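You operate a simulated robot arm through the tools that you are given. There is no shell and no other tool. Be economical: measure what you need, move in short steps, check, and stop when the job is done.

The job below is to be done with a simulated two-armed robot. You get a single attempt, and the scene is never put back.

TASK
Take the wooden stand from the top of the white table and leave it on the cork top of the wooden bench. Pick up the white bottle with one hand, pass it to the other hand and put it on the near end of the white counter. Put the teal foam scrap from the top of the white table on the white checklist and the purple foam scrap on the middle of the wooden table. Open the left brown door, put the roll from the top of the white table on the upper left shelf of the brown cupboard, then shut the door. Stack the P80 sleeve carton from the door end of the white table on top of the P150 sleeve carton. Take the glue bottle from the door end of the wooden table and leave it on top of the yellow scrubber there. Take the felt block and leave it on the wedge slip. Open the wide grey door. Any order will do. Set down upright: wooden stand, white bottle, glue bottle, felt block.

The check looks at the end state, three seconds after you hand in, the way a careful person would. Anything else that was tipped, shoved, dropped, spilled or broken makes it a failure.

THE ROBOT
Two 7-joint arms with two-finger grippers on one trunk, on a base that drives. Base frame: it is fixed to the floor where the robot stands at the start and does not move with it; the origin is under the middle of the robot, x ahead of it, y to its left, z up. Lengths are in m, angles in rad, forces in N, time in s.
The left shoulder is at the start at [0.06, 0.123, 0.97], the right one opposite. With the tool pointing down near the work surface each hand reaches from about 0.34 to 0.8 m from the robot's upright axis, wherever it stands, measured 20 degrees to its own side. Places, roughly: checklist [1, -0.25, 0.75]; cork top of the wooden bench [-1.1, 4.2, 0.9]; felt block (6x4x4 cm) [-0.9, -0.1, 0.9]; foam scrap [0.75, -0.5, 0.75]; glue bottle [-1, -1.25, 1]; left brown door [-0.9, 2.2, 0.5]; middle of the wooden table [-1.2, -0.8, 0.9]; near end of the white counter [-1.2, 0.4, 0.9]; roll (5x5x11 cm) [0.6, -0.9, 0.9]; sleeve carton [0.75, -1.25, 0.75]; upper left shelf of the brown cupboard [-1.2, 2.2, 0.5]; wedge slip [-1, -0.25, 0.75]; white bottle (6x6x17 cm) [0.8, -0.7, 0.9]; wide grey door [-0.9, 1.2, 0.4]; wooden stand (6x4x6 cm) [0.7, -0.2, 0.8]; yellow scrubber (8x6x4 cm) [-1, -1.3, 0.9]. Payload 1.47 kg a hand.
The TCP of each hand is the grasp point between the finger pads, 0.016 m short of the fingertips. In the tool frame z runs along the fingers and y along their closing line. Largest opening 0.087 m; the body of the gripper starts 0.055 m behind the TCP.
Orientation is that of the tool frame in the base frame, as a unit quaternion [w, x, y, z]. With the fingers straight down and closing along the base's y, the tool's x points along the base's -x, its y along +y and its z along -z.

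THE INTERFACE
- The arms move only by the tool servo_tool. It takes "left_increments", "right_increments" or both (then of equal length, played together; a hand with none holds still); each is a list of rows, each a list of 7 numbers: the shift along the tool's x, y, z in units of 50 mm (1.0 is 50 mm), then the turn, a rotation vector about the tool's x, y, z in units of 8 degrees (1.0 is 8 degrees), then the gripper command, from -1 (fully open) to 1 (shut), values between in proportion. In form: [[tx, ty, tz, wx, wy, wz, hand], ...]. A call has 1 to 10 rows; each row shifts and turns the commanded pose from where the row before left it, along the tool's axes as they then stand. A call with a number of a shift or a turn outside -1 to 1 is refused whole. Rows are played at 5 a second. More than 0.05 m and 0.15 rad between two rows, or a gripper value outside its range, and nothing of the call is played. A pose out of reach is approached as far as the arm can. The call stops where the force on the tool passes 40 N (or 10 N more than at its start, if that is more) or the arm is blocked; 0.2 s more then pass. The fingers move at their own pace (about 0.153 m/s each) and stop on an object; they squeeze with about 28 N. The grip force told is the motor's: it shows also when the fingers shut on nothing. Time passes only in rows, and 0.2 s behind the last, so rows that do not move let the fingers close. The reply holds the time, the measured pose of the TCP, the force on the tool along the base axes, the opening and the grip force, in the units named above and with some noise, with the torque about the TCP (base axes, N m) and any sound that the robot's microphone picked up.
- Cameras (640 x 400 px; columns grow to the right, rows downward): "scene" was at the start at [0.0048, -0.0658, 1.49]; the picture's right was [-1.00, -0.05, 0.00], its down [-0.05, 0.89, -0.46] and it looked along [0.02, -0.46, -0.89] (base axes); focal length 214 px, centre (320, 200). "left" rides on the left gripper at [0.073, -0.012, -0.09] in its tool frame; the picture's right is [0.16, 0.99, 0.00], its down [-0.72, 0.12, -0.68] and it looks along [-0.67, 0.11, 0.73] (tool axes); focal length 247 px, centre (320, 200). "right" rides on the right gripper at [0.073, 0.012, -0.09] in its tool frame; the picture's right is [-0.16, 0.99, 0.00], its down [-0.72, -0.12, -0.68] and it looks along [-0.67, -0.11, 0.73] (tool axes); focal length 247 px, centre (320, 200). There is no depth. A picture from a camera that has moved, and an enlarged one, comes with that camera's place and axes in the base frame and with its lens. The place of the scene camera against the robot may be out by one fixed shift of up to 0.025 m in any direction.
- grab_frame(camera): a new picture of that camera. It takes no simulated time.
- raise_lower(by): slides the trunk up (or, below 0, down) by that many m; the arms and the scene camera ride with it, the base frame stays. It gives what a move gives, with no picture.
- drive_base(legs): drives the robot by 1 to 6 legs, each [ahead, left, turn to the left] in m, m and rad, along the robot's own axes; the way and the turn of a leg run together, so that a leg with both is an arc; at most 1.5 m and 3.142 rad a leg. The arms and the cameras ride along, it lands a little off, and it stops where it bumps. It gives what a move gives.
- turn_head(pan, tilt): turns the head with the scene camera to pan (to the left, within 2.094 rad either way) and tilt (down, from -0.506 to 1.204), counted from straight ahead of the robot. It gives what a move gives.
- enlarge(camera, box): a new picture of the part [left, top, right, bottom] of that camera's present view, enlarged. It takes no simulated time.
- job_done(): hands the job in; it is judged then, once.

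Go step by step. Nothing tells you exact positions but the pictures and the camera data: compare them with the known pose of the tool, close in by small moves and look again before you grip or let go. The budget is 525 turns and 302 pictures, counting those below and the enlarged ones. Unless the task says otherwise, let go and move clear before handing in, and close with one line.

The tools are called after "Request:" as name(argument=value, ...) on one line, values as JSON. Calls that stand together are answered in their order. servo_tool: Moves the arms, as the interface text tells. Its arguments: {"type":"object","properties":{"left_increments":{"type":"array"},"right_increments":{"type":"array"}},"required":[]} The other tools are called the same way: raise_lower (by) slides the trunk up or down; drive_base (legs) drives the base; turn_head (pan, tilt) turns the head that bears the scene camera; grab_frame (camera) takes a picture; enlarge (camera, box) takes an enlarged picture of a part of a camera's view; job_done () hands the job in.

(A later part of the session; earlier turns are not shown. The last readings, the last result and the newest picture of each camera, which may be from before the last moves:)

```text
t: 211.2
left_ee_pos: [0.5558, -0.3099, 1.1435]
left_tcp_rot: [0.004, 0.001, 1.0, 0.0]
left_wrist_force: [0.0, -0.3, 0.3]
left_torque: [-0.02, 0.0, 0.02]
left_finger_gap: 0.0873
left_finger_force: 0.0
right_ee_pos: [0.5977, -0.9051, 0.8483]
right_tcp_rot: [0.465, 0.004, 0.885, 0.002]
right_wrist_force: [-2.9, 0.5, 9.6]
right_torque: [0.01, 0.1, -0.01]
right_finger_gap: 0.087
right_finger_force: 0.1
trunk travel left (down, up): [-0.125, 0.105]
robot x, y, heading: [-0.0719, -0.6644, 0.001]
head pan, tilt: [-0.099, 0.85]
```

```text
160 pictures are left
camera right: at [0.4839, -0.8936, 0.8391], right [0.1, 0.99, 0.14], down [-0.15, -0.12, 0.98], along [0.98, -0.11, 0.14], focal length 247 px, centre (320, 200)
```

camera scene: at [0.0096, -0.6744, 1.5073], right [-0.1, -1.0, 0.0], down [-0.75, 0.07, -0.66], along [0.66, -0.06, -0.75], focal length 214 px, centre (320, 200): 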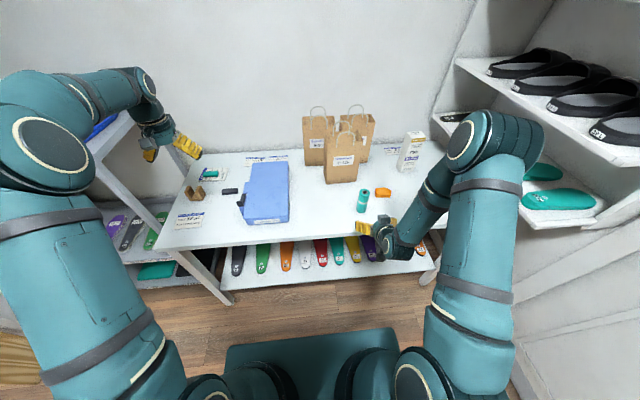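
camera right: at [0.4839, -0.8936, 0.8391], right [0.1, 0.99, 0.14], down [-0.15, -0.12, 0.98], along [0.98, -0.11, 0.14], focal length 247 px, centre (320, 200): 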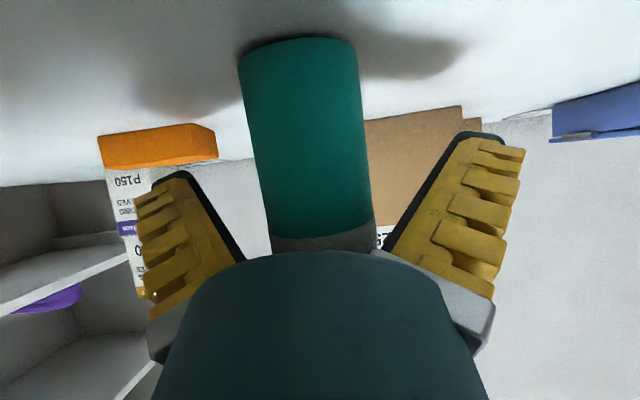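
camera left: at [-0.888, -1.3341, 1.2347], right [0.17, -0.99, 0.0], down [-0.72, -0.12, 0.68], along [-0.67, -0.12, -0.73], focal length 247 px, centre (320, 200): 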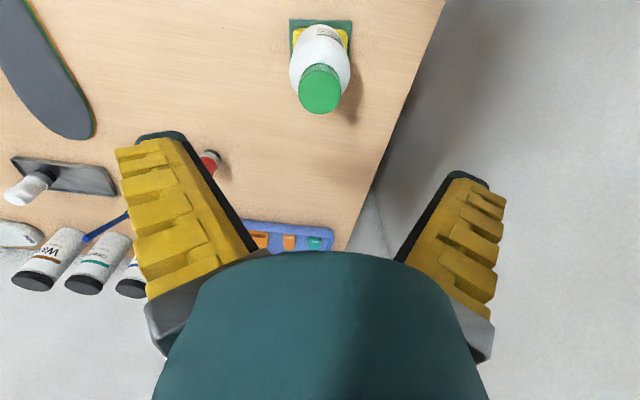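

A slight upward force suggests the camera housing touches the table edge; I raise 1 cm and close on the roll.

Request:
servo_tool(right_increments=[[-0.18, 0.0, -0.1, 0, 0, 0, -1], [0, 0, 0, 0, 0, 0, -1], [0, 0, 0, 0, 0, 0, 1], [0, 0, 0, 0, 0, 0, 1], [0, 0, 0, 0, 0, 0, 1]])

Request:
grab_frame(camera="right")

```text
t: 212.4
left_ee_pos: [0.555, -0.3098, 1.1433]
left_tcp_rot: [0.002, 0.001, 1.0, 0.001]
left_wrist_force: [-0.1, 0.0, -0.1]
left_torque: [0.0, -0.03, 0.0]
left_finger_gap: 0.0871
left_finger_force: 0.1
right_ee_pos: [0.5994, -0.9054, 0.8575]
right_tcp_rot: [0.464, 0.005, 0.886, 0.002]
right_wrist_force: [0.8, -0.8, 0.1]
right_torque: [-0.02, -0.02, 0.0]
right_finger_gap: 0.0368
right_finger_force: 28.0
trunk travel left (down, up): [-0.125, 0.105]
robot x, y, heading: [-0.0716, -0.6643, 0.003]
head pan, tilt: [-0.099, 0.85]
```

```text
159 pictures are left
camera right: at [0.485, -0.8932, 0.8483], right [0.1, 0.99, 0.14], down [-0.15, -0.12, 0.98], along [0.98, -0.11, 0.13], focal length 247 px, centre (320, 200)
```

right: 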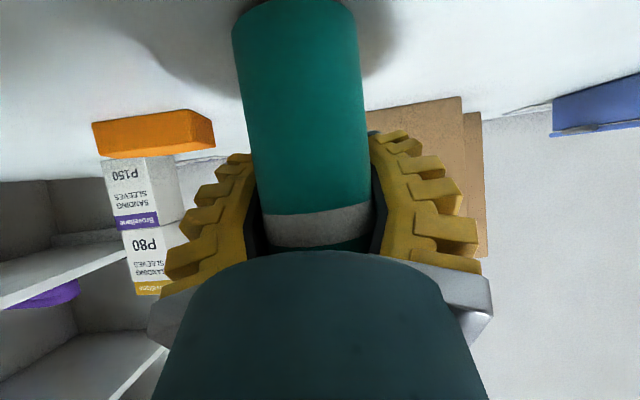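

Roll gripped. Lifting it.

Request:
servo_tool(right_increments=[[-0.4, 0, -0.28, 0, 0, 0, 1], [-0.7, 0, -0.48, 0, 0, 0, 1], [-0.7, 0, -0.48, 0, 0, 0, 1], [-0.7, 0, -0.48, 0, 0, 0, 1], [-0.7, 0, -0.48, 0, 0, 0, 1], [0, 0, 0, 0, 0, 0, 1]])

Request:
grab_frame(camera="right")

Request:
grab_frame(camera="scene")

```text
t: 213.8
left_ee_pos: [0.556, -0.3111, 1.1433]
left_tcp_rot: [0.003, 0.0, 1.0, 0.001]
left_wrist_force: [0.7, -1.2, 0.8]
left_torque: [0.0, 0.0, 0.0]
left_finger_gap: 0.0867
left_finger_force: 0.1
right_ee_pos: [0.6, -0.906, 1.052]
right_tcp_rot: [0.463, 0.004, 0.886, 0.002]
right_wrist_force: [0.4, -0.2, 0.2]
right_torque: [-0.01, -0.02, -0.02]
right_finger_gap: 0.0366
right_finger_force: 27.3
trunk travel left (down, up): [-0.125, 0.105]
robot x, y, heading: [-0.071, -0.6662, 0.002]
head pan, tilt: [-0.099, 0.85]
```

```text
158 pictures are left
camera right: at [0.4861, -0.894, 1.0424], right [0.1, 0.99, 0.14], down [-0.15, -0.12, 0.98], along [0.98, -0.11, 0.13], focal length 247 px, centre (320, 200)
```

right: 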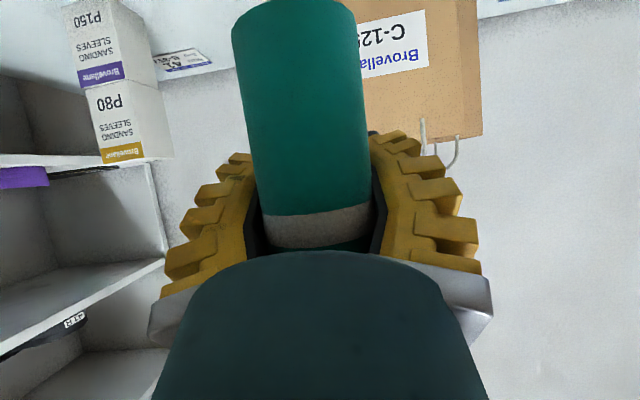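

```text
157 pictures are left
camera scene: at [0.0108, -0.6749, 1.5071], right [-0.1, -1.0, 0.0], down [-0.75, 0.07, -0.66], along [0.66, -0.06, -0.75], focal length 214 px, centre (320, 200)
```

scene: 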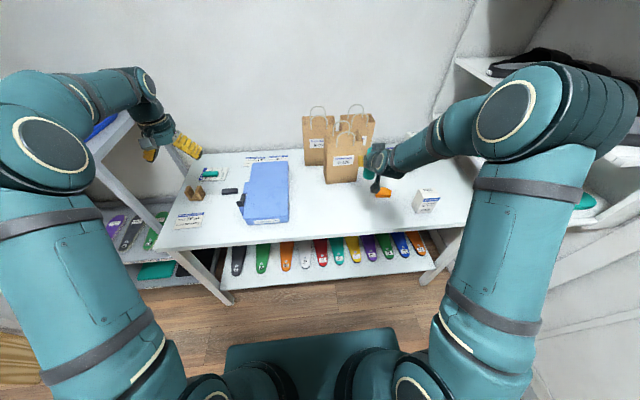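

Roll held. Now to the stand: I slide left along the table, then forward, with the left hand over it.

Request:
drive_base(legs=[[0, 0.34, 0], [0.1, 0, 0]])

Request:
grab_frame(camera="left")

Request:
grab_frame(camera="scene")

```text
t: 218.1
left_ee_pos: [0.653, 0.0326, 1.1425]
left_tcp_rot: [0.003, -0.002, 1.0, 0.001]
left_wrist_force: [-0.2, -0.5, -0.2]
left_torque: [0.01, 0.0, 0.0]
left_finger_gap: 0.0869
left_finger_force: 0.1
right_ee_pos: [0.7002, -0.5616, 1.0516]
right_tcp_rot: [0.463, 0.002, 0.886, 0.003]
right_wrist_force: [-0.4, 0.0, -1.4]
right_torque: [0.0, -0.02, 0.0]
right_finger_gap: 0.036
right_finger_force: 28.1
trunk travel left (down, up): [-0.125, 0.105]
robot x, y, heading: [0.0268, -0.3266, 0.006]
head pan, tilt: [-0.099, 0.85]
```

```text
156 pictures are left
camera left: at [0.5796, 0.0202, 1.2336], right [-0.16, 0.99, 0.0], down [0.72, 0.12, 0.68], along [0.67, 0.11, -0.73], focal length 247 px, centre (320, 200)
```

left: 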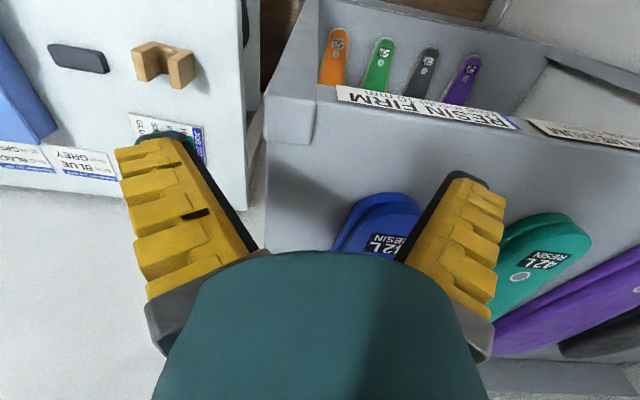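

```text
155 pictures are left
camera scene: at [0.11, -0.334, 1.5071], right [-0.09, -1.0, 0.0], down [-0.75, 0.07, -0.66], along [0.66, -0.06, -0.75], focal length 214 px, centre (320, 200)
```

scene: 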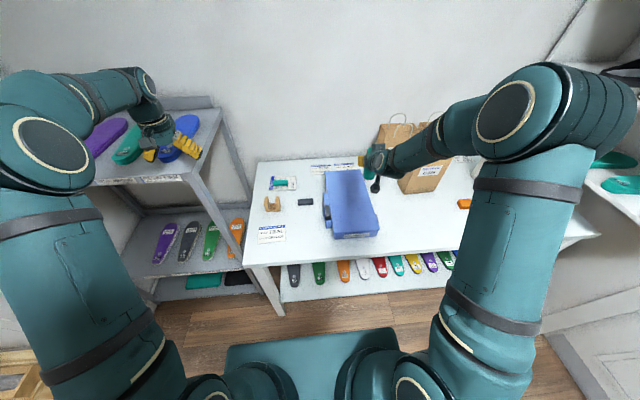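

Stand near (0.715,-0.19). Moving the left hand over it.

Request:
servo_tool(left_increments=[[0, -0.9, 0, 0, 0, 0, -1], [0, -0.9, 0, 0, 0, 0, -1], [0, -0.9, 0, 0, 0, 0, -1], [0, -0.9, 0, 0, 0, 0, -1], [0, -0.85, 0, 0, 0, 0, -1], [0, 0, 0.9, 0, 0, 0, -1], [0, 0, 0.9, 0, 0, 0, -1], [0, 0, 0.8, 0, 0, 0, -1], [0, 0, 0, 0, 0, 0, -1]])

Request:
grab_frame(camera="left")

```text
t: 220.1
left_ee_pos: [0.6535, -0.186, 1.015]
left_tcp_rot: [0.003, -0.003, 1.0, 0.001]
left_wrist_force: [-0.4, -0.3, 0.6]
left_torque: [0.03, -0.01, 0.03]
left_finger_gap: 0.0873
left_finger_force: 0.0
right_ee_pos: [0.7004, -0.561, 1.0515]
right_tcp_rot: [0.463, 0.003, 0.886, 0.002]
right_wrist_force: [-0.1, 0.6, -0.7]
right_torque: [-0.01, -0.04, 0.0]
right_finger_gap: 0.0356
right_finger_force: 28.2
trunk travel left (down, up): [-0.125, 0.105]
robot x, y, heading: [0.0269, -0.3235, 0.008]
head pan, tilt: [-0.099, 0.85]
```

```text
154 pictures are left
camera left: at [0.58, -0.1997, 1.1069], right [-0.16, 0.99, 0.0], down [0.72, 0.12, 0.69], along [0.68, 0.11, -0.73], focal length 247 px, centre (320, 200)
```

left: 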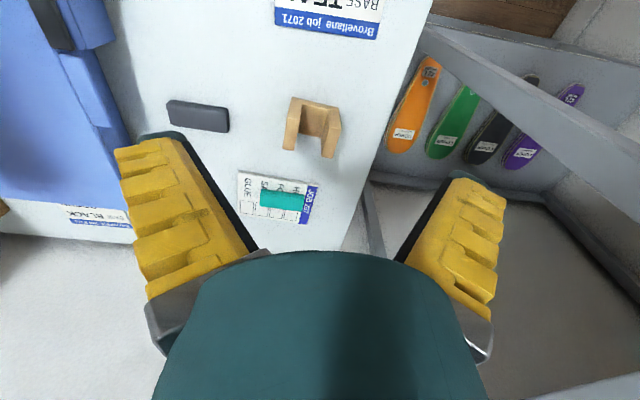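

Stand centre (0.724,-0.187), prongs along y. Moving above, then down to 0.90 for a check.

Request:
servo_tool(left_increments=[[-0.7, 0, 0, 0, 0, 0, -1], [-0.7, 0, 0.3, 0, 0, 0, -1], [0, 0, 0.9, 0, 0, 0, -1], [0, 0, 0.9, 0, 0, 0, -1], [0, 0, 0, 0, 0, 0, -1]])

Request:
grab_frame(camera="left")

```text
t: 221.3
left_ee_pos: [0.7238, -0.1868, 0.9096]
left_tcp_rot: [0.004, -0.003, 1.0, 0.001]
left_wrist_force: [0.4, 0.8, -1.2]
left_torque: [0.0, 0.0, 0.02]
left_finger_gap: 0.0872
left_finger_force: 0.0
right_ee_pos: [0.6976, -0.5623, 1.0513]
right_tcp_rot: [0.464, 0.003, 0.886, 0.003]
right_wrist_force: [0.4, -0.2, -1.3]
right_torque: [-0.03, 0.01, -0.03]
right_finger_gap: 0.0355
right_finger_force: 28.1
trunk travel left (down, up): [-0.125, 0.105]
robot x, y, heading: [0.0289, -0.3238, 0.004]
head pan, tilt: [-0.099, 0.85]
```

```text
153 pictures are left
camera left: at [0.6497, -0.2005, 1.0002], right [-0.16, 0.99, 0.0], down [0.72, 0.12, 0.69], along [0.68, 0.11, -0.73], focal length 247 px, centre (320, 200)
```

left: 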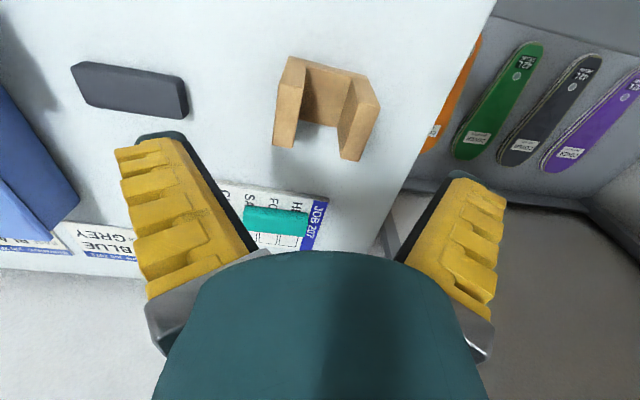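

Centred. Descending to z≈0.818 and gripping.

Request:
servo_tool(left_increments=[[0, 0.03, 0.6, 0, 0, 0, -1], [0, 0, 0.6, 0, 0, 0, -1], [0, 0, 0.62, 0, 0, 0, -1], [0, 0, 0, 0, 0, 0, -1]])

Request:
grab_frame(camera="left")

```text
t: 222.3
left_ee_pos: [0.7249, -0.1867, 0.8206]
left_tcp_rot: [0.007, -0.002, 1.0, 0.0]
left_wrist_force: [2.8, 0.0, 18.8]
left_torque: [0.0, 0.15, -0.13]
left_finger_gap: 0.0888
left_finger_force: 1.2
right_ee_pos: [0.6986, -0.5634, 1.053]
right_tcp_rot: [0.464, 0.002, 0.886, 0.004]
right_wrist_force: [-0.9, 0.7, -0.1]
right_torque: [0.0, -0.02, 0.0]
right_finger_gap: 0.0357
right_finger_force: 28.0
trunk travel left (down, up): [-0.125, 0.105]
robot x, y, heading: [0.0308, -0.3261, 0.008]
head pan, tilt: [-0.099, 0.85]
```

```text
152 pictures are left
camera left: at [0.6499, -0.1996, 0.9097], right [-0.16, 0.99, 0.0], down [0.72, 0.12, 0.69], along [0.68, 0.11, -0.72], focal length 247 px, centre (320, 200)
```

left: 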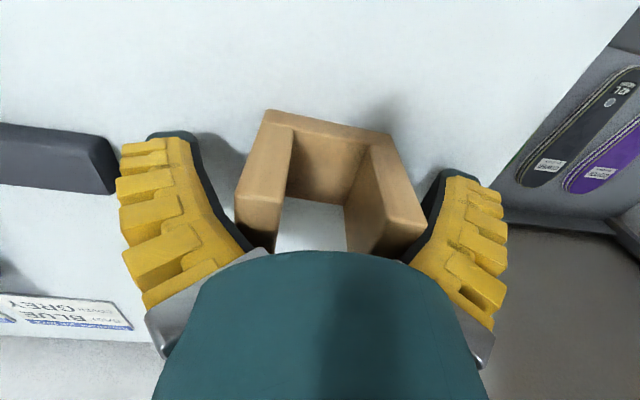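

There is contact force while the fingers straddle the stand tightly. I raise 2 cm and inspect the fit.

Request:
servo_tool(left_increments=[[0, 0, -0.4, 0, 0, 0, -1], [0, 0, 0, 0, 0, 0, -1]])

Request:
grab_frame(camera="left")

Request:
turn_head(pan=0.1, tilt=0.75)

Request:
grab_frame(camera="scene")

Request:
enlarge(camera="scene", box=[250, 170, 350, 250])

```text
t: 222.9
left_ee_pos: [0.7233, -0.1858, 0.8368]
left_tcp_rot: [0.001, -0.003, 1.0, 0.0]
left_wrist_force: [-0.6, -0.6, 0.1]
left_torque: [-0.03, 0.01, -0.01]
left_finger_gap: 0.0869
left_finger_force: 0.0
right_ee_pos: [0.6999, -0.5627, 1.0493]
right_tcp_rot: [0.463, 0.002, 0.886, 0.003]
right_wrist_force: [0.5, 0.0, -0.4]
right_torque: [-0.06, -0.02, -0.01]
right_finger_gap: 0.0354
right_finger_force: 28.0
trunk travel left (down, up): [-0.125, 0.105]
robot x, y, heading: [0.0287, -0.323, 0.006]
head pan, tilt: [-0.099, 0.85]
```

```text
151 pictures are left
camera left: at [0.6499, -0.1992, 0.9267], right [-0.16, 0.99, 0.0], down [0.72, 0.12, 0.68], along [0.67, 0.11, -0.73], focal length 247 px, centre (320, 200)
```

left: 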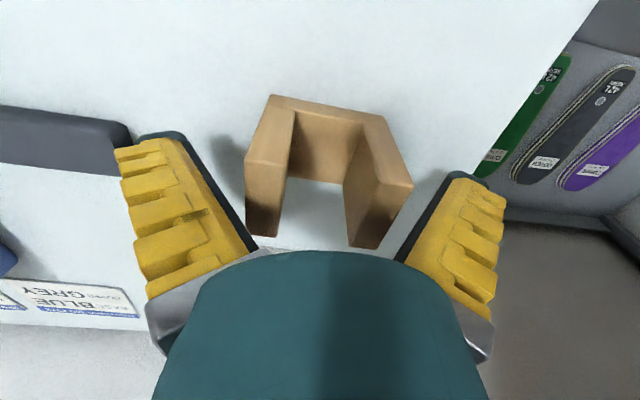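

```text
t: 223.6
left_ee_pos: [0.7245, -0.186, 0.8365]
left_tcp_rot: [0.003, -0.003, 1.0, 0.001]
left_wrist_force: [0.5, 0.5, -0.3]
left_torque: [0.0, 0.06, -0.02]
left_finger_gap: 0.087
left_finger_force: 0.1
right_ee_pos: [0.6994, -0.5628, 1.0516]
right_tcp_rot: [0.463, 0.003, 0.886, 0.003]
right_wrist_force: [0.2, 0.0, -0.5]
right_torque: [0.0, 0.01, -0.02]
right_finger_gap: 0.0351
right_finger_force: 27.9
trunk travel left (down, up): [-0.125, 0.105]
robot x, y, heading: [0.0299, -0.3246, 0.008]
head pan, tilt: [0.099, 0.75]
```

```text
150 pictures are left
camera scene: at [0.1132, -0.318, 1.5152], right [0.11, -0.99, 0.0], down [-0.68, -0.07, -0.73], along [0.73, 0.08, -0.68], focal length 214 px, centre (320, 200)
```

scene: 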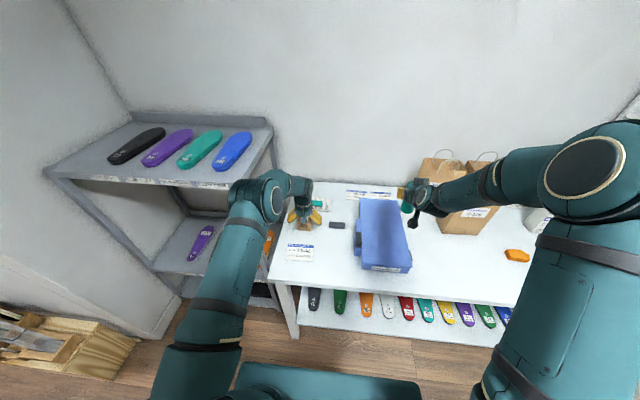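

```text
5.00 times, centred on (300, 210) of scene
camera zoom: at [0.1132, -0.318, 1.5152], right [0.11, -0.99, 0.0], down [-0.68, -0.07, -0.73], along [0.73, 0.08, -0.68], focal length 1072 px, centre (420, 150)
```

zoom: 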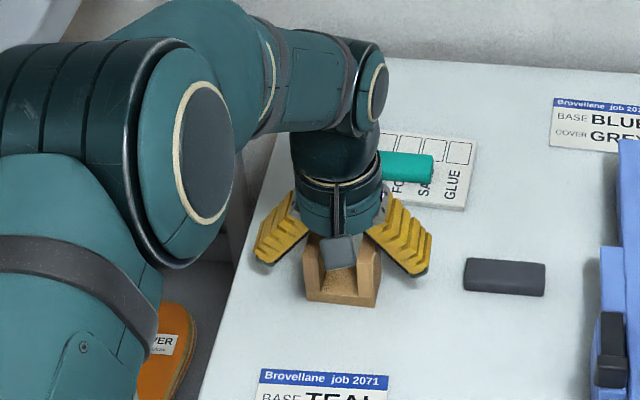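

The fingers are V-shaped at their roots, so the stand's prong tops had touched them. At the present height it's free; I close here.

Request:
servo_tool(left_increments=[[0, 0, 0.06, 0, 0, 0, -1], [0, 0, 0, 0, 0, 0, 1], [0, 0, 0, 0, 0, 0, 1], [0, 0, 0, 0, 0, 0, 1]])

Request:
grab_frame(camera="left")

```text
t: 224.6
left_ee_pos: [0.7251, -0.1869, 0.8344]
left_tcp_rot: [0.002, -0.004, 1.0, 0.001]
left_wrist_force: [-0.2, 0.8, -0.4]
left_torque: [-0.01, -0.04, -0.01]
left_finger_gap: 0.0657
left_finger_force: 28.0
right_ee_pos: [0.7004, -0.5619, 1.0512]
right_tcp_rot: [0.463, 0.002, 0.886, 0.003]
right_wrist_force: [0.0, -0.4, -0.2]
right_torque: [0.01, -0.02, -0.02]
right_finger_gap: 0.0354
right_finger_force: 27.7
trunk travel left (down, up): [-0.125, 0.105]
robot x, y, heading: [0.0288, -0.3266, 0.006]
head pan, tilt: [0.099, 0.75]
```

```text
148 pictures are left
camera left: at [0.6505, -0.1996, 0.9245], right [-0.16, 0.99, 0.0], down [0.72, 0.12, 0.68], along [0.68, 0.11, -0.73], focal length 247 px, centre (320, 200)
```

left: 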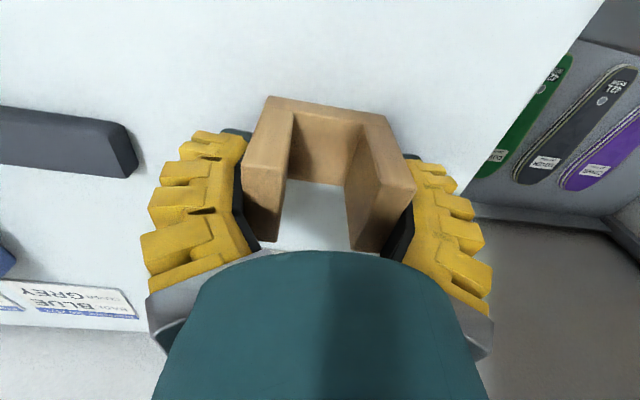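

Gripped at 0.066. Lifting and checking the hold.

Request:
servo_tool(left_increments=[[0, 0, -0.4, 0, 0, 0, 1], [0, 0, -0.8, 0, 0, 0, 1], [0, 0, -0.9, 0, 0, 0, 1], [0, 0, -0.9, 0, 0, 0, 1], [0, 0, -0.9, 0, 0, 0, 1], [0, 0, -0.9, 0, 0, 0, 1]])

Request:
grab_frame(camera="left")

Request:
grab_frame(camera="right")

```text
t: 226.0
left_ee_pos: [0.7197, -0.1865, 1.0738]
left_tcp_rot: [0.002, -0.003, 1.0, 0.001]
left_wrist_force: [-1.1, -0.4, -0.5]
left_torque: [0.02, 0.0, 0.01]
left_finger_gap: 0.0652
left_finger_force: 27.8
right_ee_pos: [0.7, -0.5619, 1.0523]
right_tcp_rot: [0.464, 0.003, 0.886, 0.003]
right_wrist_force: [0.4, -0.2, 0.0]
right_torque: [-0.02, 0.0, -0.03]
right_finger_gap: 0.0354
right_finger_force: 27.9
trunk travel left (down, up): [-0.125, 0.105]
robot x, y, heading: [0.0275, -0.3287, 0.008]
head pan, tilt: [0.099, 0.75]
```

```text
147 pictures are left
camera left: at [0.6474, -0.1996, 1.1642], right [-0.16, 0.99, 0.0], down [0.72, 0.12, 0.68], along [0.67, 0.11, -0.73], focal length 247 px, centre (320, 200)
```

left: 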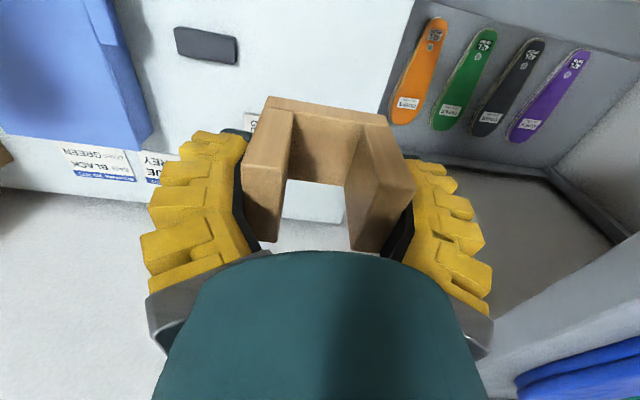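

```text
146 pictures are left
camera right: at [0.585, -0.5507, 1.0427], right [0.09, 0.99, 0.14], down [-0.15, -0.12, 0.98], along [0.98, -0.11, 0.13], focal length 247 px, centre (320, 200)
```

right: 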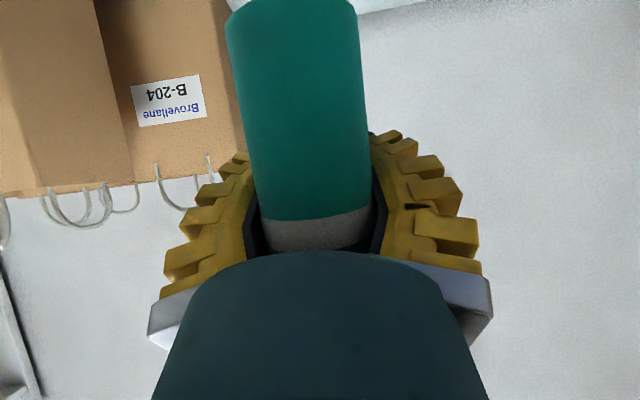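

Both stand and roll are held. I back into the aisle, turn toward the far end of the room and look along it before driving.

Request:
drive_base(legs=[[-0.3, 0, 0]])

Request:
servo_tool(left_increments=[[0.9, 0, 0, 0, 0, 0, 1], [0.9, 0, 0, 0, 0, 0, 1], [0.9, 0, 0, 0, 0, 0, 1], [0.9, 0, 0, 0, 0, 0, 1]])

Request:
drive_base(legs=[[-0.05, 0, 0], [0, 0, 1.571]])

Request:
turn_head(pan=0.0, tilt=0.45)

Request:
grab_frame(camera="scene")

```text
t: 228.1
left_ee_pos: [0.4218, -0.186, 1.0726]
left_tcp_rot: [0.003, -0.004, 1.0, 0.001]
left_wrist_force: [-1.1, -0.2, -1.4]
left_torque: [-0.03, 0.0, -0.01]
left_finger_gap: 0.0652
left_finger_force: 28.4
right_ee_pos: [0.4004, -0.5618, 1.0523]
right_tcp_rot: [0.465, 0.001, 0.886, 0.005]
right_wrist_force: [-0.2, 0.6, -0.4]
right_torque: [0.02, 0.01, 0.01]
right_finger_gap: 0.0353
right_finger_force: 27.9
trunk travel left (down, up): [-0.125, 0.105]
robot x, y, heading: [-0.2704, -0.3307, 0.011]
head pan, tilt: [0.099, 0.75]
```

```text
t: 229.1
left_ee_pos: [0.2395, -0.1897, 1.0732]
left_tcp_rot: [0.004, -0.004, 1.0, 0.001]
left_wrist_force: [0.1, -1.0, -0.5]
left_torque: [0.02, -0.03, -0.01]
left_finger_gap: 0.0654
left_finger_force: 27.2
right_ee_pos: [0.4004, -0.5614, 1.0521]
right_tcp_rot: [0.464, 0.001, 0.886, 0.004]
right_wrist_force: [-0.4, -0.2, -0.2]
right_torque: [0.01, -0.02, 0.0]
right_finger_gap: 0.0349
right_finger_force: 27.8
trunk travel left (down, up): [-0.125, 0.105]
robot x, y, heading: [-0.2693, -0.3249, 0.01]
head pan, tilt: [0.099, 0.75]
```

```text
t: 233.8
left_ee_pos: [-0.456, 0.1846, 1.0733]
left_tcp_rot: [-0.001, 0.708, -0.706, -0.003]
left_wrist_force: [0.0, -0.1, -0.3]
left_torque: [-0.02, -0.02, 0.0]
left_finger_gap: 0.0652
left_finger_force: 27.9
right_ee_pos: [-0.0814, 0.3419, 1.0523]
right_tcp_rot: [0.325, -0.625, 0.628, 0.331]
right_wrist_force: [0.8, 0.7, -0.1]
right_torque: [0.01, 0.0, 0.01]
right_finger_gap: 0.0352
right_finger_force: 28.9
trunk travel left (down, up): [-0.125, 0.105]
robot x, y, heading: [-0.3173, -0.3282, 1.581]
head pan, tilt: [0.099, 0.75]
```

```text
t: 234.6
left_ee_pos: [-0.4562, 0.1847, 1.072]
left_tcp_rot: [-0.002, 0.708, -0.706, -0.003]
left_wrist_force: [-0.5, -0.5, -0.4]
left_torque: [-0.02, -0.04, 0.01]
left_finger_gap: 0.0652
left_finger_force: 27.9
right_ee_pos: [-0.0813, 0.3423, 1.0509]
right_tcp_rot: [0.325, -0.625, 0.628, 0.33]
right_wrist_force: [0.0, -0.5, 0.4]
right_torque: [0.01, 0.0, 0.0]
right_finger_gap: 0.035
right_finger_force: 28.5
trunk travel left (down, up): [-0.125, 0.105]
robot x, y, heading: [-0.318, -0.3265, 1.581]
head pan, tilt: [0.0, 0.45]
```

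```text
145 pictures are left
camera scene: at [-0.3286, -0.2277, 1.5416], right [1.0, 0.01, 0.0], down [0.0, -0.44, -0.9], along [-0.01, 0.9, -0.44], focal length 214 px, centre (320, 200)
```

scene: 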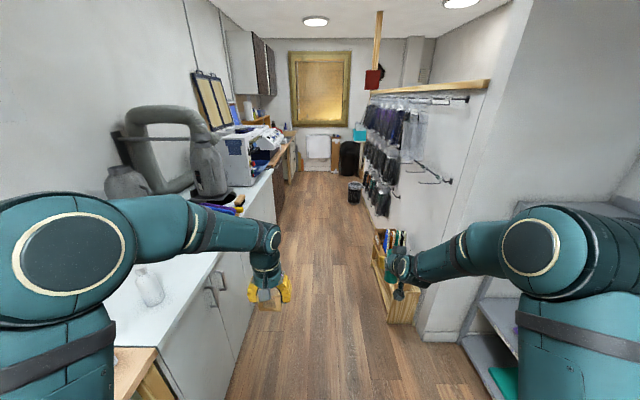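

The aisle is about 1 m wide at floor level (counter edge x≈-0.80, box at x≈0.19); my position x≈-0.31 is centred. I straighten and drive forward in stages.

Request:
drive_base(legs=[[0, 0, -0.011], [1.2, 0, 0]])

Request:
grab_frame(camera="scene")

```text
t: 241.1
left_ee_pos: [-0.4177, 1.4007, 1.0729]
left_tcp_rot: [0.001, -0.697, 0.718, 0.002]
left_wrist_force: [-0.5, -0.1, 0.1]
left_torque: [-0.01, 0.02, -0.01]
left_finger_gap: 0.0652
left_finger_force: 28.1
right_ee_pos: [-0.039, 1.5474, 1.0532]
right_tcp_rot: [0.33, -0.614, 0.639, 0.325]
right_wrist_force: [0.6, -0.2, -1.0]
right_torque: [0.01, -0.04, 0.04]
right_finger_gap: 0.0348
right_finger_force: 27.8
trunk travel left (down, up): [-0.125, 0.105]
robot x, y, heading: [-0.2983, 0.8831, 1.543]
head pan, tilt: [0.0, 0.45]
```

```text
144 pictures are left
camera scene: at [-0.3045, 0.9847, 1.5416], right [1.0, -0.03, 0.0], down [-0.01, -0.44, -0.9], along [0.03, 0.9, -0.44], focal length 214 px, centre (320, 200)
```

scene: 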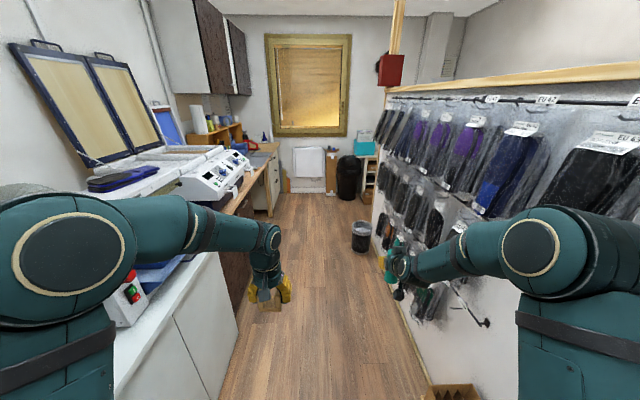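

Clear so far; I correct the heading slightly and drive on.

Request:
drive_base(legs=[[0, 0.02, 0.035], [1.2, 0, 0]])

Request:
grab_frame(camera="scene")

Request:
turn_head(pan=1.2, tilt=0.6)

Request:
grab_frame(camera="scene")

```text
t: 247.7
left_ee_pos: [-0.4244, 2.6189, 1.0724]
left_tcp_rot: [0.002, -0.695, 0.719, 0.002]
left_wrist_force: [0.3, 1.6, -0.2]
left_torque: [0.0, 0.0, 0.02]
left_finger_gap: 0.0648
left_finger_force: 27.8
right_ee_pos: [-0.0434, 2.7626, 1.051]
right_tcp_rot: [0.331, -0.613, 0.639, 0.324]
right_wrist_force: [0.7, -0.2, -0.8]
right_torque: [0.04, -0.01, -0.01]
right_finger_gap: 0.0341
right_finger_force: 27.8
trunk travel left (down, up): [-0.125, 0.105]
robot x, y, heading: [-0.3027, 2.0999, 1.537]
head pan, tilt: [0.0, 0.45]
```

```text
143 pictures are left
camera scene: at [-0.3103, 2.2013, 1.5416], right [1.0, -0.03, 0.0], down [-0.01, -0.44, -0.9], along [0.03, 0.9, -0.44], focal length 214 px, centre (320, 200)
```

scene: 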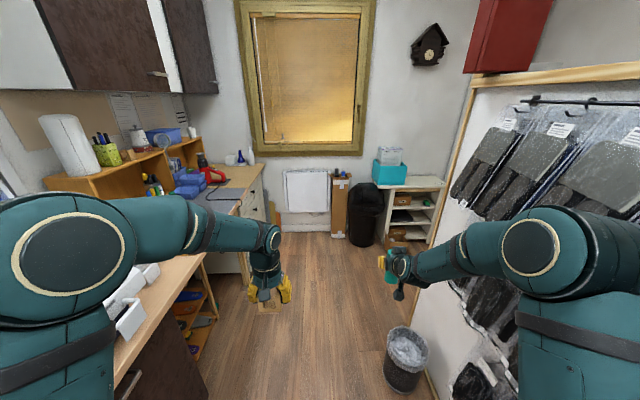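

```text
t: 249.1
left_ee_pos: [-0.4229, 2.618, 1.0722]
left_tcp_rot: [0.002, -0.695, 0.719, 0.003]
left_wrist_force: [-0.7, -0.3, -0.8]
left_torque: [0.02, 0.02, -0.01]
left_finger_gap: 0.065
left_finger_force: 28.3
right_ee_pos: [-0.0422, 2.7623, 1.0521]
right_tcp_rot: [0.332, -0.613, 0.639, 0.324]
right_wrist_force: [-0.7, 0.7, -0.1]
right_torque: [0.02, -0.01, 0.02]
right_finger_gap: 0.0341
right_finger_force: 27.5
trunk travel left (down, up): [-0.125, 0.105]
robot x, y, heading: [-0.307, 2.1028, 1.538]
head pan, tilt: [1.201, 0.6]
```

```text
142 pictures are left
camera scene: at [-0.3945, 2.1436, 1.5281], right [0.39, 0.92, 0.0], down [0.52, -0.22, -0.83], along [-0.76, 0.32, -0.56], focal length 214 px, centre (320, 200)
```

scene: 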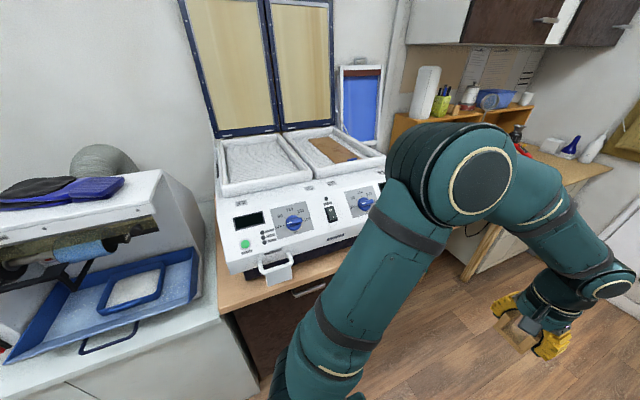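

A waste bin stands at about x 0.1–0.35, y 2.95, narrowing the aisle. I look down at both sides of my base to judge the clearance.

Request:
turn_head(pan=-1.4, tilt=1.1)

Request:
grab_frame(camera="scene")

Request:
turn_head(pan=1.5, tilt=1.1)

Request:
grab_frame(camera="scene")

```text
t: 251.4
left_ee_pos: [-0.422, 2.6163, 1.0728]
left_tcp_rot: [0.001, -0.695, 0.719, 0.002]
left_wrist_force: [0.4, -0.2, -0.6]
left_torque: [0.02, -0.01, 0.0]
left_finger_gap: 0.0647
left_finger_force: 28.1
right_ee_pos: [-0.0425, 2.7616, 1.0514]
right_tcp_rot: [0.331, -0.614, 0.639, 0.325]
right_wrist_force: [0.6, 0.3, -0.1]
right_torque: [0.03, 0.0, -0.02]
right_finger_gap: 0.0341
right_finger_force: 27.8
trunk travel left (down, up): [-0.125, 0.105]
robot x, y, heading: [-0.3087, 2.1, 1.543]
head pan, tilt: [-1.4, 1.1]
```

```text
141 pictures are left
camera scene: at [-0.2506, 2.1179, 1.4895], right [0.14, -0.99, 0.0], down [-0.88, -0.13, -0.45], along [0.45, 0.06, -0.89], focal length 214 px, centre (320, 200)
```

scene: 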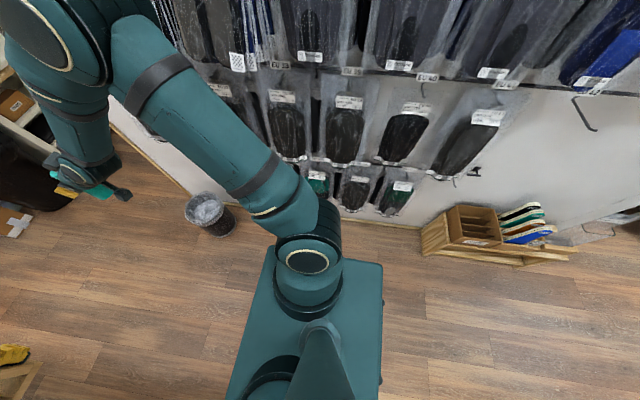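

```text
t: 253.9
left_ee_pos: [-0.4227, 2.6177, 1.0726]
left_tcp_rot: [0.001, -0.695, 0.719, 0.002]
left_wrist_force: [-0.4, -0.3, -0.3]
left_torque: [0.0, -0.02, -0.01]
left_finger_gap: 0.0647
left_finger_force: 28.0
right_ee_pos: [-0.0419, 2.7632, 1.0519]
right_tcp_rot: [0.331, -0.613, 0.64, 0.324]
right_wrist_force: [0.1, 0.4, -0.9]
right_torque: [0.03, -0.02, -0.01]
right_finger_gap: 0.0344
right_finger_force: 28.3
trunk travel left (down, up): [-0.125, 0.105]
robot x, y, heading: [-0.3053, 2.1024, 1.539]
head pan, tilt: [1.499, 1.1]
```

```text
140 pictures are left
camera scene: at [-0.3759, 2.1155, 1.4895], right [0.1, 0.99, 0.0], down [0.89, -0.09, -0.45], along [-0.45, 0.05, -0.89], focal length 214 px, centre (320, 200)
```

scene: 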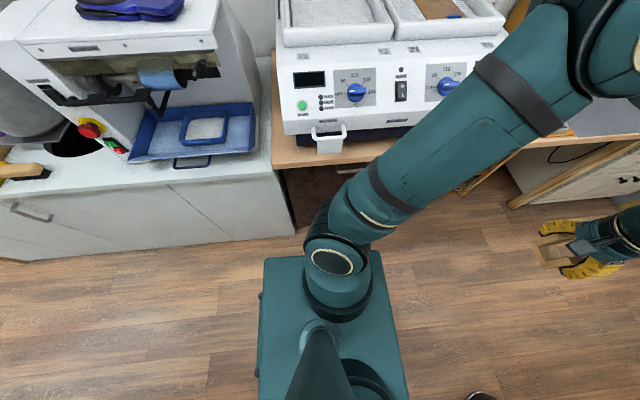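

My base is only ±0.33 m, so there's comfortable room. I shift 4 cm left and drive on past the bin.

Request:
drive_base(legs=[[0, 0.04, 0.03], [1.0, 0.0, 0]])

Request:
turn_head(pan=0.9, tilt=0.6)

Request:
grab_frame(camera="scene")

```text
t: 259.8
left_ee_pos: [-0.5008, 3.6198, 1.0717]
left_tcp_rot: [0.0, 0.713, -0.701, -0.003]
left_wrist_force: [0.0, -0.2, -0.2]
left_torque: [0.01, 0.01, -0.01]
left_finger_gap: 0.0649
left_finger_force: 28.0
right_ee_pos: [-0.1286, 3.7833, 1.0516]
right_tcp_rot: [-0.322, 0.63, -0.623, -0.332]
right_wrist_force: [0.1, -1.4, -0.8]
right_torque: [0.04, 0.02, 0.0]
right_finger_gap: 0.0341
right_finger_force: 28.2
trunk travel left (down, up): [-0.125, 0.105]
robot x, y, heading: [-0.3561, 3.1087, 1.591]
head pan, tilt: [1.499, 1.1]
```

```text
t: 260.8
left_ee_pos: [-0.5007, 3.6176, 1.0732]
left_tcp_rot: [-0.002, 0.714, -0.7, -0.002]
left_wrist_force: [-0.5, 0.4, -0.4]
left_torque: [0.03, 0.01, 0.01]
left_finger_gap: 0.0644
left_finger_force: 27.7
right_ee_pos: [-0.1292, 3.7824, 1.0529]
right_tcp_rot: [-0.322, 0.63, -0.623, -0.333]
right_wrist_force: [-0.4, 0.8, -0.6]
right_torque: [0.01, 0.03, 0.02]
right_finger_gap: 0.034
right_finger_force: 28.2
trunk travel left (down, up): [-0.125, 0.105]
robot x, y, heading: [-0.3574, 3.1066, 1.597]
head pan, tilt: [0.901, 0.6]
```

```text
139 pictures are left
camera scene: at [-0.4354, 3.17, 1.528], right [0.6, 0.8, 0.0], down [0.45, -0.34, -0.82], along [-0.66, 0.5, -0.57], focal length 214 px, centre (320, 200)
```

scene: 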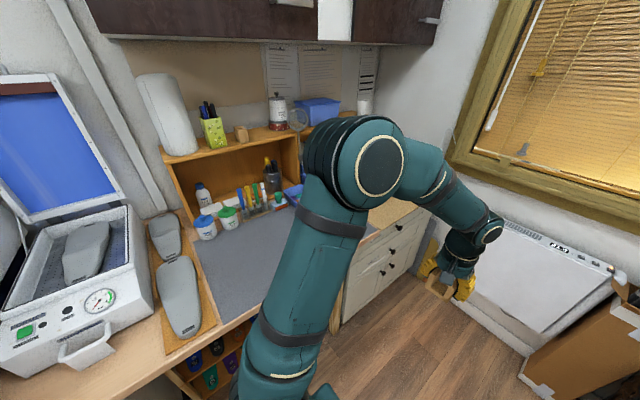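

The bench continues ahead with a cork-coloured top beyond the grey mat. I drive a bit further and turn to face it.

Request:
drive_base(legs=[[0.6, 0.0, 0], [0, -0.12, 0], [0, 0, 1.55]])

Request:
turn_head(pan=0.0, tilt=0.7)

Request:
grab_frame(camera="scene")

```text
t: 266.7
left_ee_pos: [-0.5213, 4.1606, 1.0715]
left_tcp_rot: [-0.001, 0.799, -0.601, -0.003]
left_wrist_force: [0.1, -0.4, -1.1]
left_torque: [0.01, 0.01, -0.03]
left_finger_gap: 0.0641
left_finger_force: 27.7
right_ee_pos: [-0.1988, 4.4157, 1.0492]
right_tcp_rot: [-0.277, 0.703, -0.541, -0.369]
right_wrist_force: [-1.7, -2.5, 0.4]
right_torque: [0.06, -0.04, 0.01]
right_finger_gap: 0.0332
right_finger_force: 27.9
trunk travel left (down, up): [-0.125, 0.105]
robot x, y, heading: [-0.2473, 3.7101, 1.852]
head pan, tilt: [0.901, 0.6]
stopped in leg 3: the force on the tool passed its limit at 45 N (the readings are from after the stop); the commanded pose is now the measured one
```

```text
t: 267.9
left_ee_pos: [-0.5199, 4.1601, 1.0725]
left_tcp_rot: [0.0, 0.799, -0.601, -0.002]
left_wrist_force: [0.2, -0.1, -0.5]
left_torque: [0.01, -0.01, -0.02]
left_finger_gap: 0.0644
left_finger_force: 28.3
right_ee_pos: [-0.1982, 4.4154, 1.0495]
right_tcp_rot: [-0.277, 0.703, -0.541, -0.368]
right_wrist_force: [0.6, -1.9, 0.4]
right_torque: [0.09, -0.02, -0.08]
right_finger_gap: 0.0331
right_finger_force: 27.9
trunk travel left (down, up): [-0.125, 0.105]
robot x, y, heading: [-0.2478, 3.7068, 1.858]
head pan, tilt: [0.0, 0.7]
```

```text
138 pictures are left
camera scene: at [-0.284, 3.7947, 1.5195], right [0.96, 0.28, 0.0], down [0.18, -0.62, -0.77], along [-0.22, 0.73, -0.64], focal length 214 px, centre (320, 200)
```

scene: 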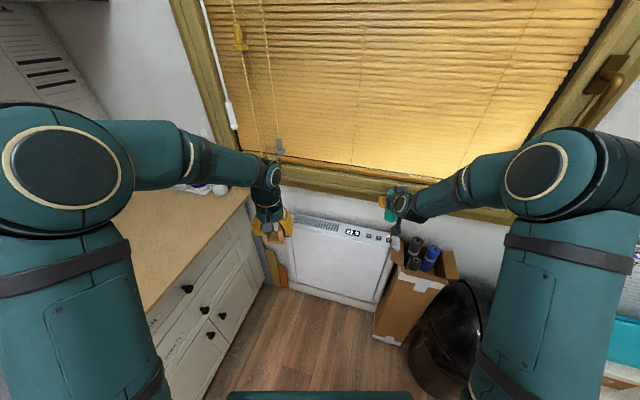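

The roll touched the window wall (y≈4.45) during the turn. I back away first, then finish turning.

Request:
drive_base(legs=[[-0.3, 0.0, 0], [0, 0, 1.28]])

Request:
turn_head(pan=-0.2, tilt=0.7)

Request:
grab_frame(camera="scene")

Request:
grab_frame(camera="right")

```text
t: 273.1
left_ee_pos: [-0.6764, 3.285, 1.0733]
left_tcp_rot: [0.001, 1.0, -0.001, -0.003]
left_wrist_force: [-0.2, -0.7, 0.0]
left_torque: [0.0, 0.04, -0.02]
left_finger_gap: 0.0644
left_finger_force: 28.3
right_ee_pos: [-0.8318, 3.665, 1.0488]
right_tcp_rot: [-0.001, 0.887, -0.011, -0.461]
right_wrist_force: [0.6, 0.4, -0.8]
right_torque: [0.02, 0.03, 0.03]
right_finger_gap: 0.0332
right_finger_force: 28.1
trunk travel left (down, up): [-0.125, 0.105]
robot x, y, heading: [-0.1656, 3.4214, -3.134]
head pan, tilt: [0.0, 0.7]
```

```text
t: 273.9
left_ee_pos: [-0.6763, 3.285, 1.0725]
left_tcp_rot: [0.0, 1.0, -0.001, -0.003]
left_wrist_force: [-0.2, -0.4, -0.8]
left_torque: [0.02, 0.01, 0.03]
left_finger_gap: 0.0643
left_finger_force: 27.2
right_ee_pos: [-0.8319, 3.6652, 1.049]
right_tcp_rot: [0.0, 0.887, -0.01, -0.462]
right_wrist_force: [0.6, 0.2, 0.1]
right_torque: [-0.03, 0.0, 0.01]
right_finger_gap: 0.0332
right_finger_force: 28.2
trunk travel left (down, up): [-0.125, 0.105]
robot x, y, heading: [-0.1663, 3.4202, -3.141]
head pan, tilt: [-0.201, 0.7]
```

```text
137 pictures are left
camera scene: at [-0.2667, 3.4333, 1.5195], right [0.2, 0.98, 0.0], down [0.63, -0.13, -0.76], along [-0.75, 0.15, -0.64], focal length 214 px, centre (320, 200)
```

scene: 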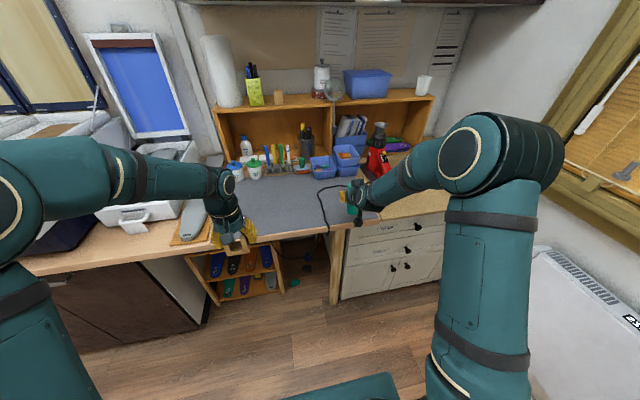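

```text
136 pictures are left
camera right: at [-0.7158, 3.6507, 1.041], right [-0.11, -0.98, 0.14], down [0.14, 0.12, 0.98], along [-0.98, 0.13, 0.13], focal length 247 px, centre (320, 200)
```

right: 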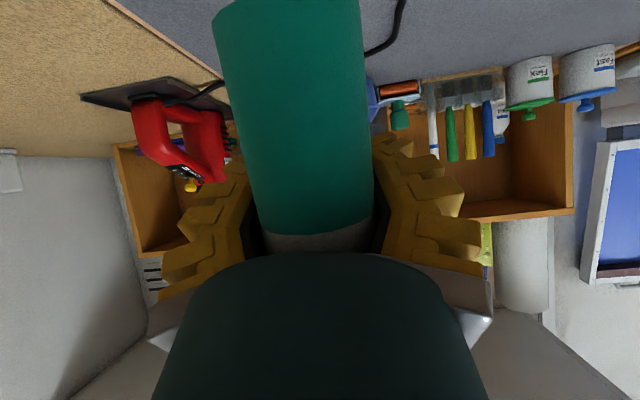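

The roll is still held well. The cork section starts at y≈3.85; I'll set the stand at about (-0.93,3.97). I pull the right hand back and up, then shift right and look.

Request:
servo_tool(right_increments=[[-0.37, 0, -0.87, 0, 0, 0, 1], [-0.37, 0, -0.87, 0, 0, 0, 1]])

Request:
drive_base(legs=[[0, -0.45, 0], [0.08, 0, 0]])

Request:
turn_head(pan=0.0, tilt=0.85)

Request:
grab_frame(camera="scene")

Request:
grab_frame(camera="left")

```text
t: 274.5
left_ee_pos: [-0.6766, 3.2848, 1.0723]
left_tcp_rot: [0.001, 1.0, -0.001, -0.003]
left_wrist_force: [-0.4, -0.3, -0.9]
left_torque: [0.0, 0.01, -0.01]
left_finger_gap: 0.0639
left_finger_force: 28.6
right_ee_pos: [-0.7823, 3.6656, 1.1304]
right_tcp_rot: [-0.001, 0.887, -0.011, -0.461]
right_wrist_force: [0.5, 0.0, -0.8]
right_torque: [-0.03, 0.02, -0.03]
right_finger_gap: 0.0334
right_finger_force: 28.2
trunk travel left (down, up): [-0.125, 0.105]
robot x, y, heading: [-0.1671, 3.4171, -3.146]
head pan, tilt: [-0.201, 0.7]
```

```text
t: 277.2
left_ee_pos: [-0.6772, 3.5228, 1.0721]
left_tcp_rot: [0.002, 1.0, -0.001, -0.003]
left_wrist_force: [0.0, 1.2, -0.3]
left_torque: [-0.03, 0.03, -0.01]
left_finger_gap: 0.0641
left_finger_force: 27.9
right_ee_pos: [-0.7835, 3.9045, 1.1297]
right_tcp_rot: [0.001, 0.887, -0.012, -0.461]
right_wrist_force: [0.5, 0.9, -0.2]
right_torque: [-0.03, 0.06, 0.05]
right_finger_gap: 0.0329
right_finger_force: 28.0
trunk travel left (down, up): [-0.125, 0.105]
robot x, y, heading: [-0.1655, 3.654, -3.144]
head pan, tilt: [-0.201, 0.7]
stopped in leg 1: the robot was blocked; the commanded pose is now the measured one
```

```text
t: 277.9
left_ee_pos: [-0.6767, 3.5197, 1.0729]
left_tcp_rot: [0.002, 1.0, 0.001, -0.003]
left_wrist_force: [0.2, 0.6, -0.2]
left_torque: [-0.01, 0.01, 0.0]
left_finger_gap: 0.064
left_finger_force: 27.9
right_ee_pos: [-0.7835, 3.9012, 1.1291]
right_tcp_rot: [0.0, 0.887, -0.009, -0.462]
right_wrist_force: [-0.3, -0.5, -0.8]
right_torque: [0.0, -0.01, 0.02]
right_finger_gap: 0.033
right_finger_force: 27.8
trunk travel left (down, up): [-0.125, 0.105]
robot x, y, heading: [-0.1644, 3.6552, -3.143]
head pan, tilt: [0.0, 0.85]
```

```text
135 pictures are left
camera scene: at [-0.2618, 3.6521, 1.5072], right [0.0, 1.0, 0.0], down [0.75, 0.0, -0.66], along [-0.66, 0.0, -0.75], focal length 214 px, centre (320, 200)
```

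scene: 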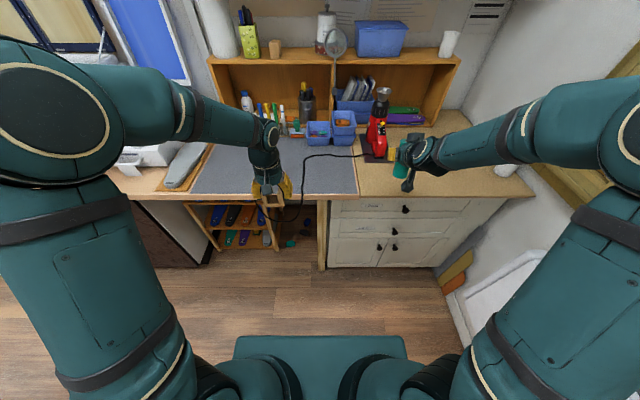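

```text
134 pictures are left
camera left: at [-0.6047, 3.5306, 1.1632], right [0.16, -0.99, 0.0], down [-0.72, -0.11, 0.68], along [-0.68, -0.11, -0.73], focal length 247 px, centre (320, 200)
```

left: 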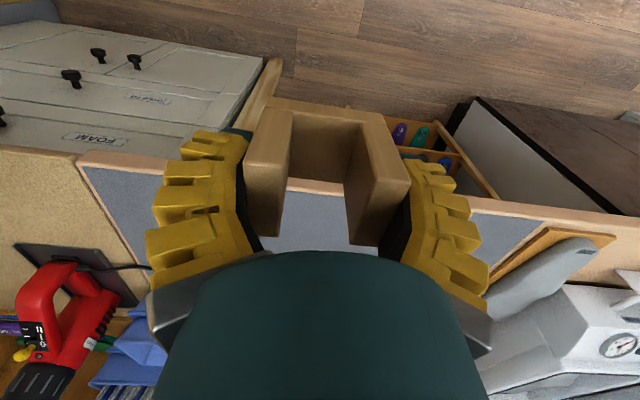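

I bumped something, probably the black bin behind my right rear corner. I ease off, look at it, then go forward before shifting right.

Request:
drive_base(legs=[[0, 0.04, 0], [0.13, 0, 0]])

Request:
turn_head(pan=-1.9, tilt=0.8)

Request:
grab_frame(camera="scene")

```text
t: 279.8
left_ee_pos: [-0.8101, 3.4811, 1.0711]
left_tcp_rot: [0.002, 1.0, -0.001, -0.002]
left_wrist_force: [0.2, -0.1, -0.4]
left_torque: [0.01, -0.05, 0.01]
left_finger_gap: 0.0643
left_finger_force: 27.9
right_ee_pos: [-0.9153, 3.8629, 1.1301]
right_tcp_rot: [0.0, 0.888, -0.011, -0.46]
right_wrist_force: [-1.1, 0.5, -1.3]
right_torque: [-0.01, 0.01, 0.01]
right_finger_gap: 0.0327
right_finger_force: 27.5
trunk travel left (down, up): [-0.125, 0.105]
robot x, y, heading: [-0.295, 3.6135, 3.14]
head pan, tilt: [0.0, 0.85]
```

```text
t: 281.7
left_ee_pos: [-0.8074, 3.4813, 1.0716]
left_tcp_rot: [0.002, 1.0, -0.001, -0.002]
left_wrist_force: [0.5, 1.1, -1.0]
left_torque: [-0.01, 0.02, -0.01]
left_finger_gap: 0.064
left_finger_force: 28.1
right_ee_pos: [-0.9132, 3.8626, 1.1308]
right_tcp_rot: [-0.001, 0.887, -0.011, -0.461]
right_wrist_force: [0.8, 0.6, 0.1]
right_torque: [-0.01, -0.01, 0.02]
right_finger_gap: 0.0325
right_finger_force: 27.7
trunk travel left (down, up): [-0.125, 0.105]
robot x, y, heading: [-0.2934, 3.6121, 3.139]
head pan, tilt: [-1.901, 0.799]
```

```text
133 pictures are left
camera scene: at [-0.2876, 3.6887, 1.5112], right [0.95, -0.32, 0.0], down [-0.23, -0.68, -0.7], along [0.23, 0.66, -0.72], focal length 214 px, centre (320, 200)
```

scene: 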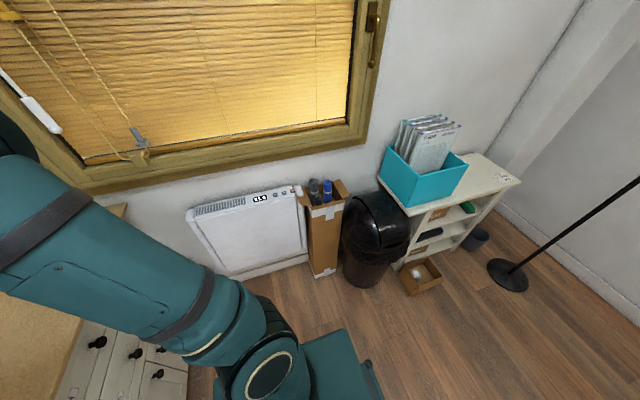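

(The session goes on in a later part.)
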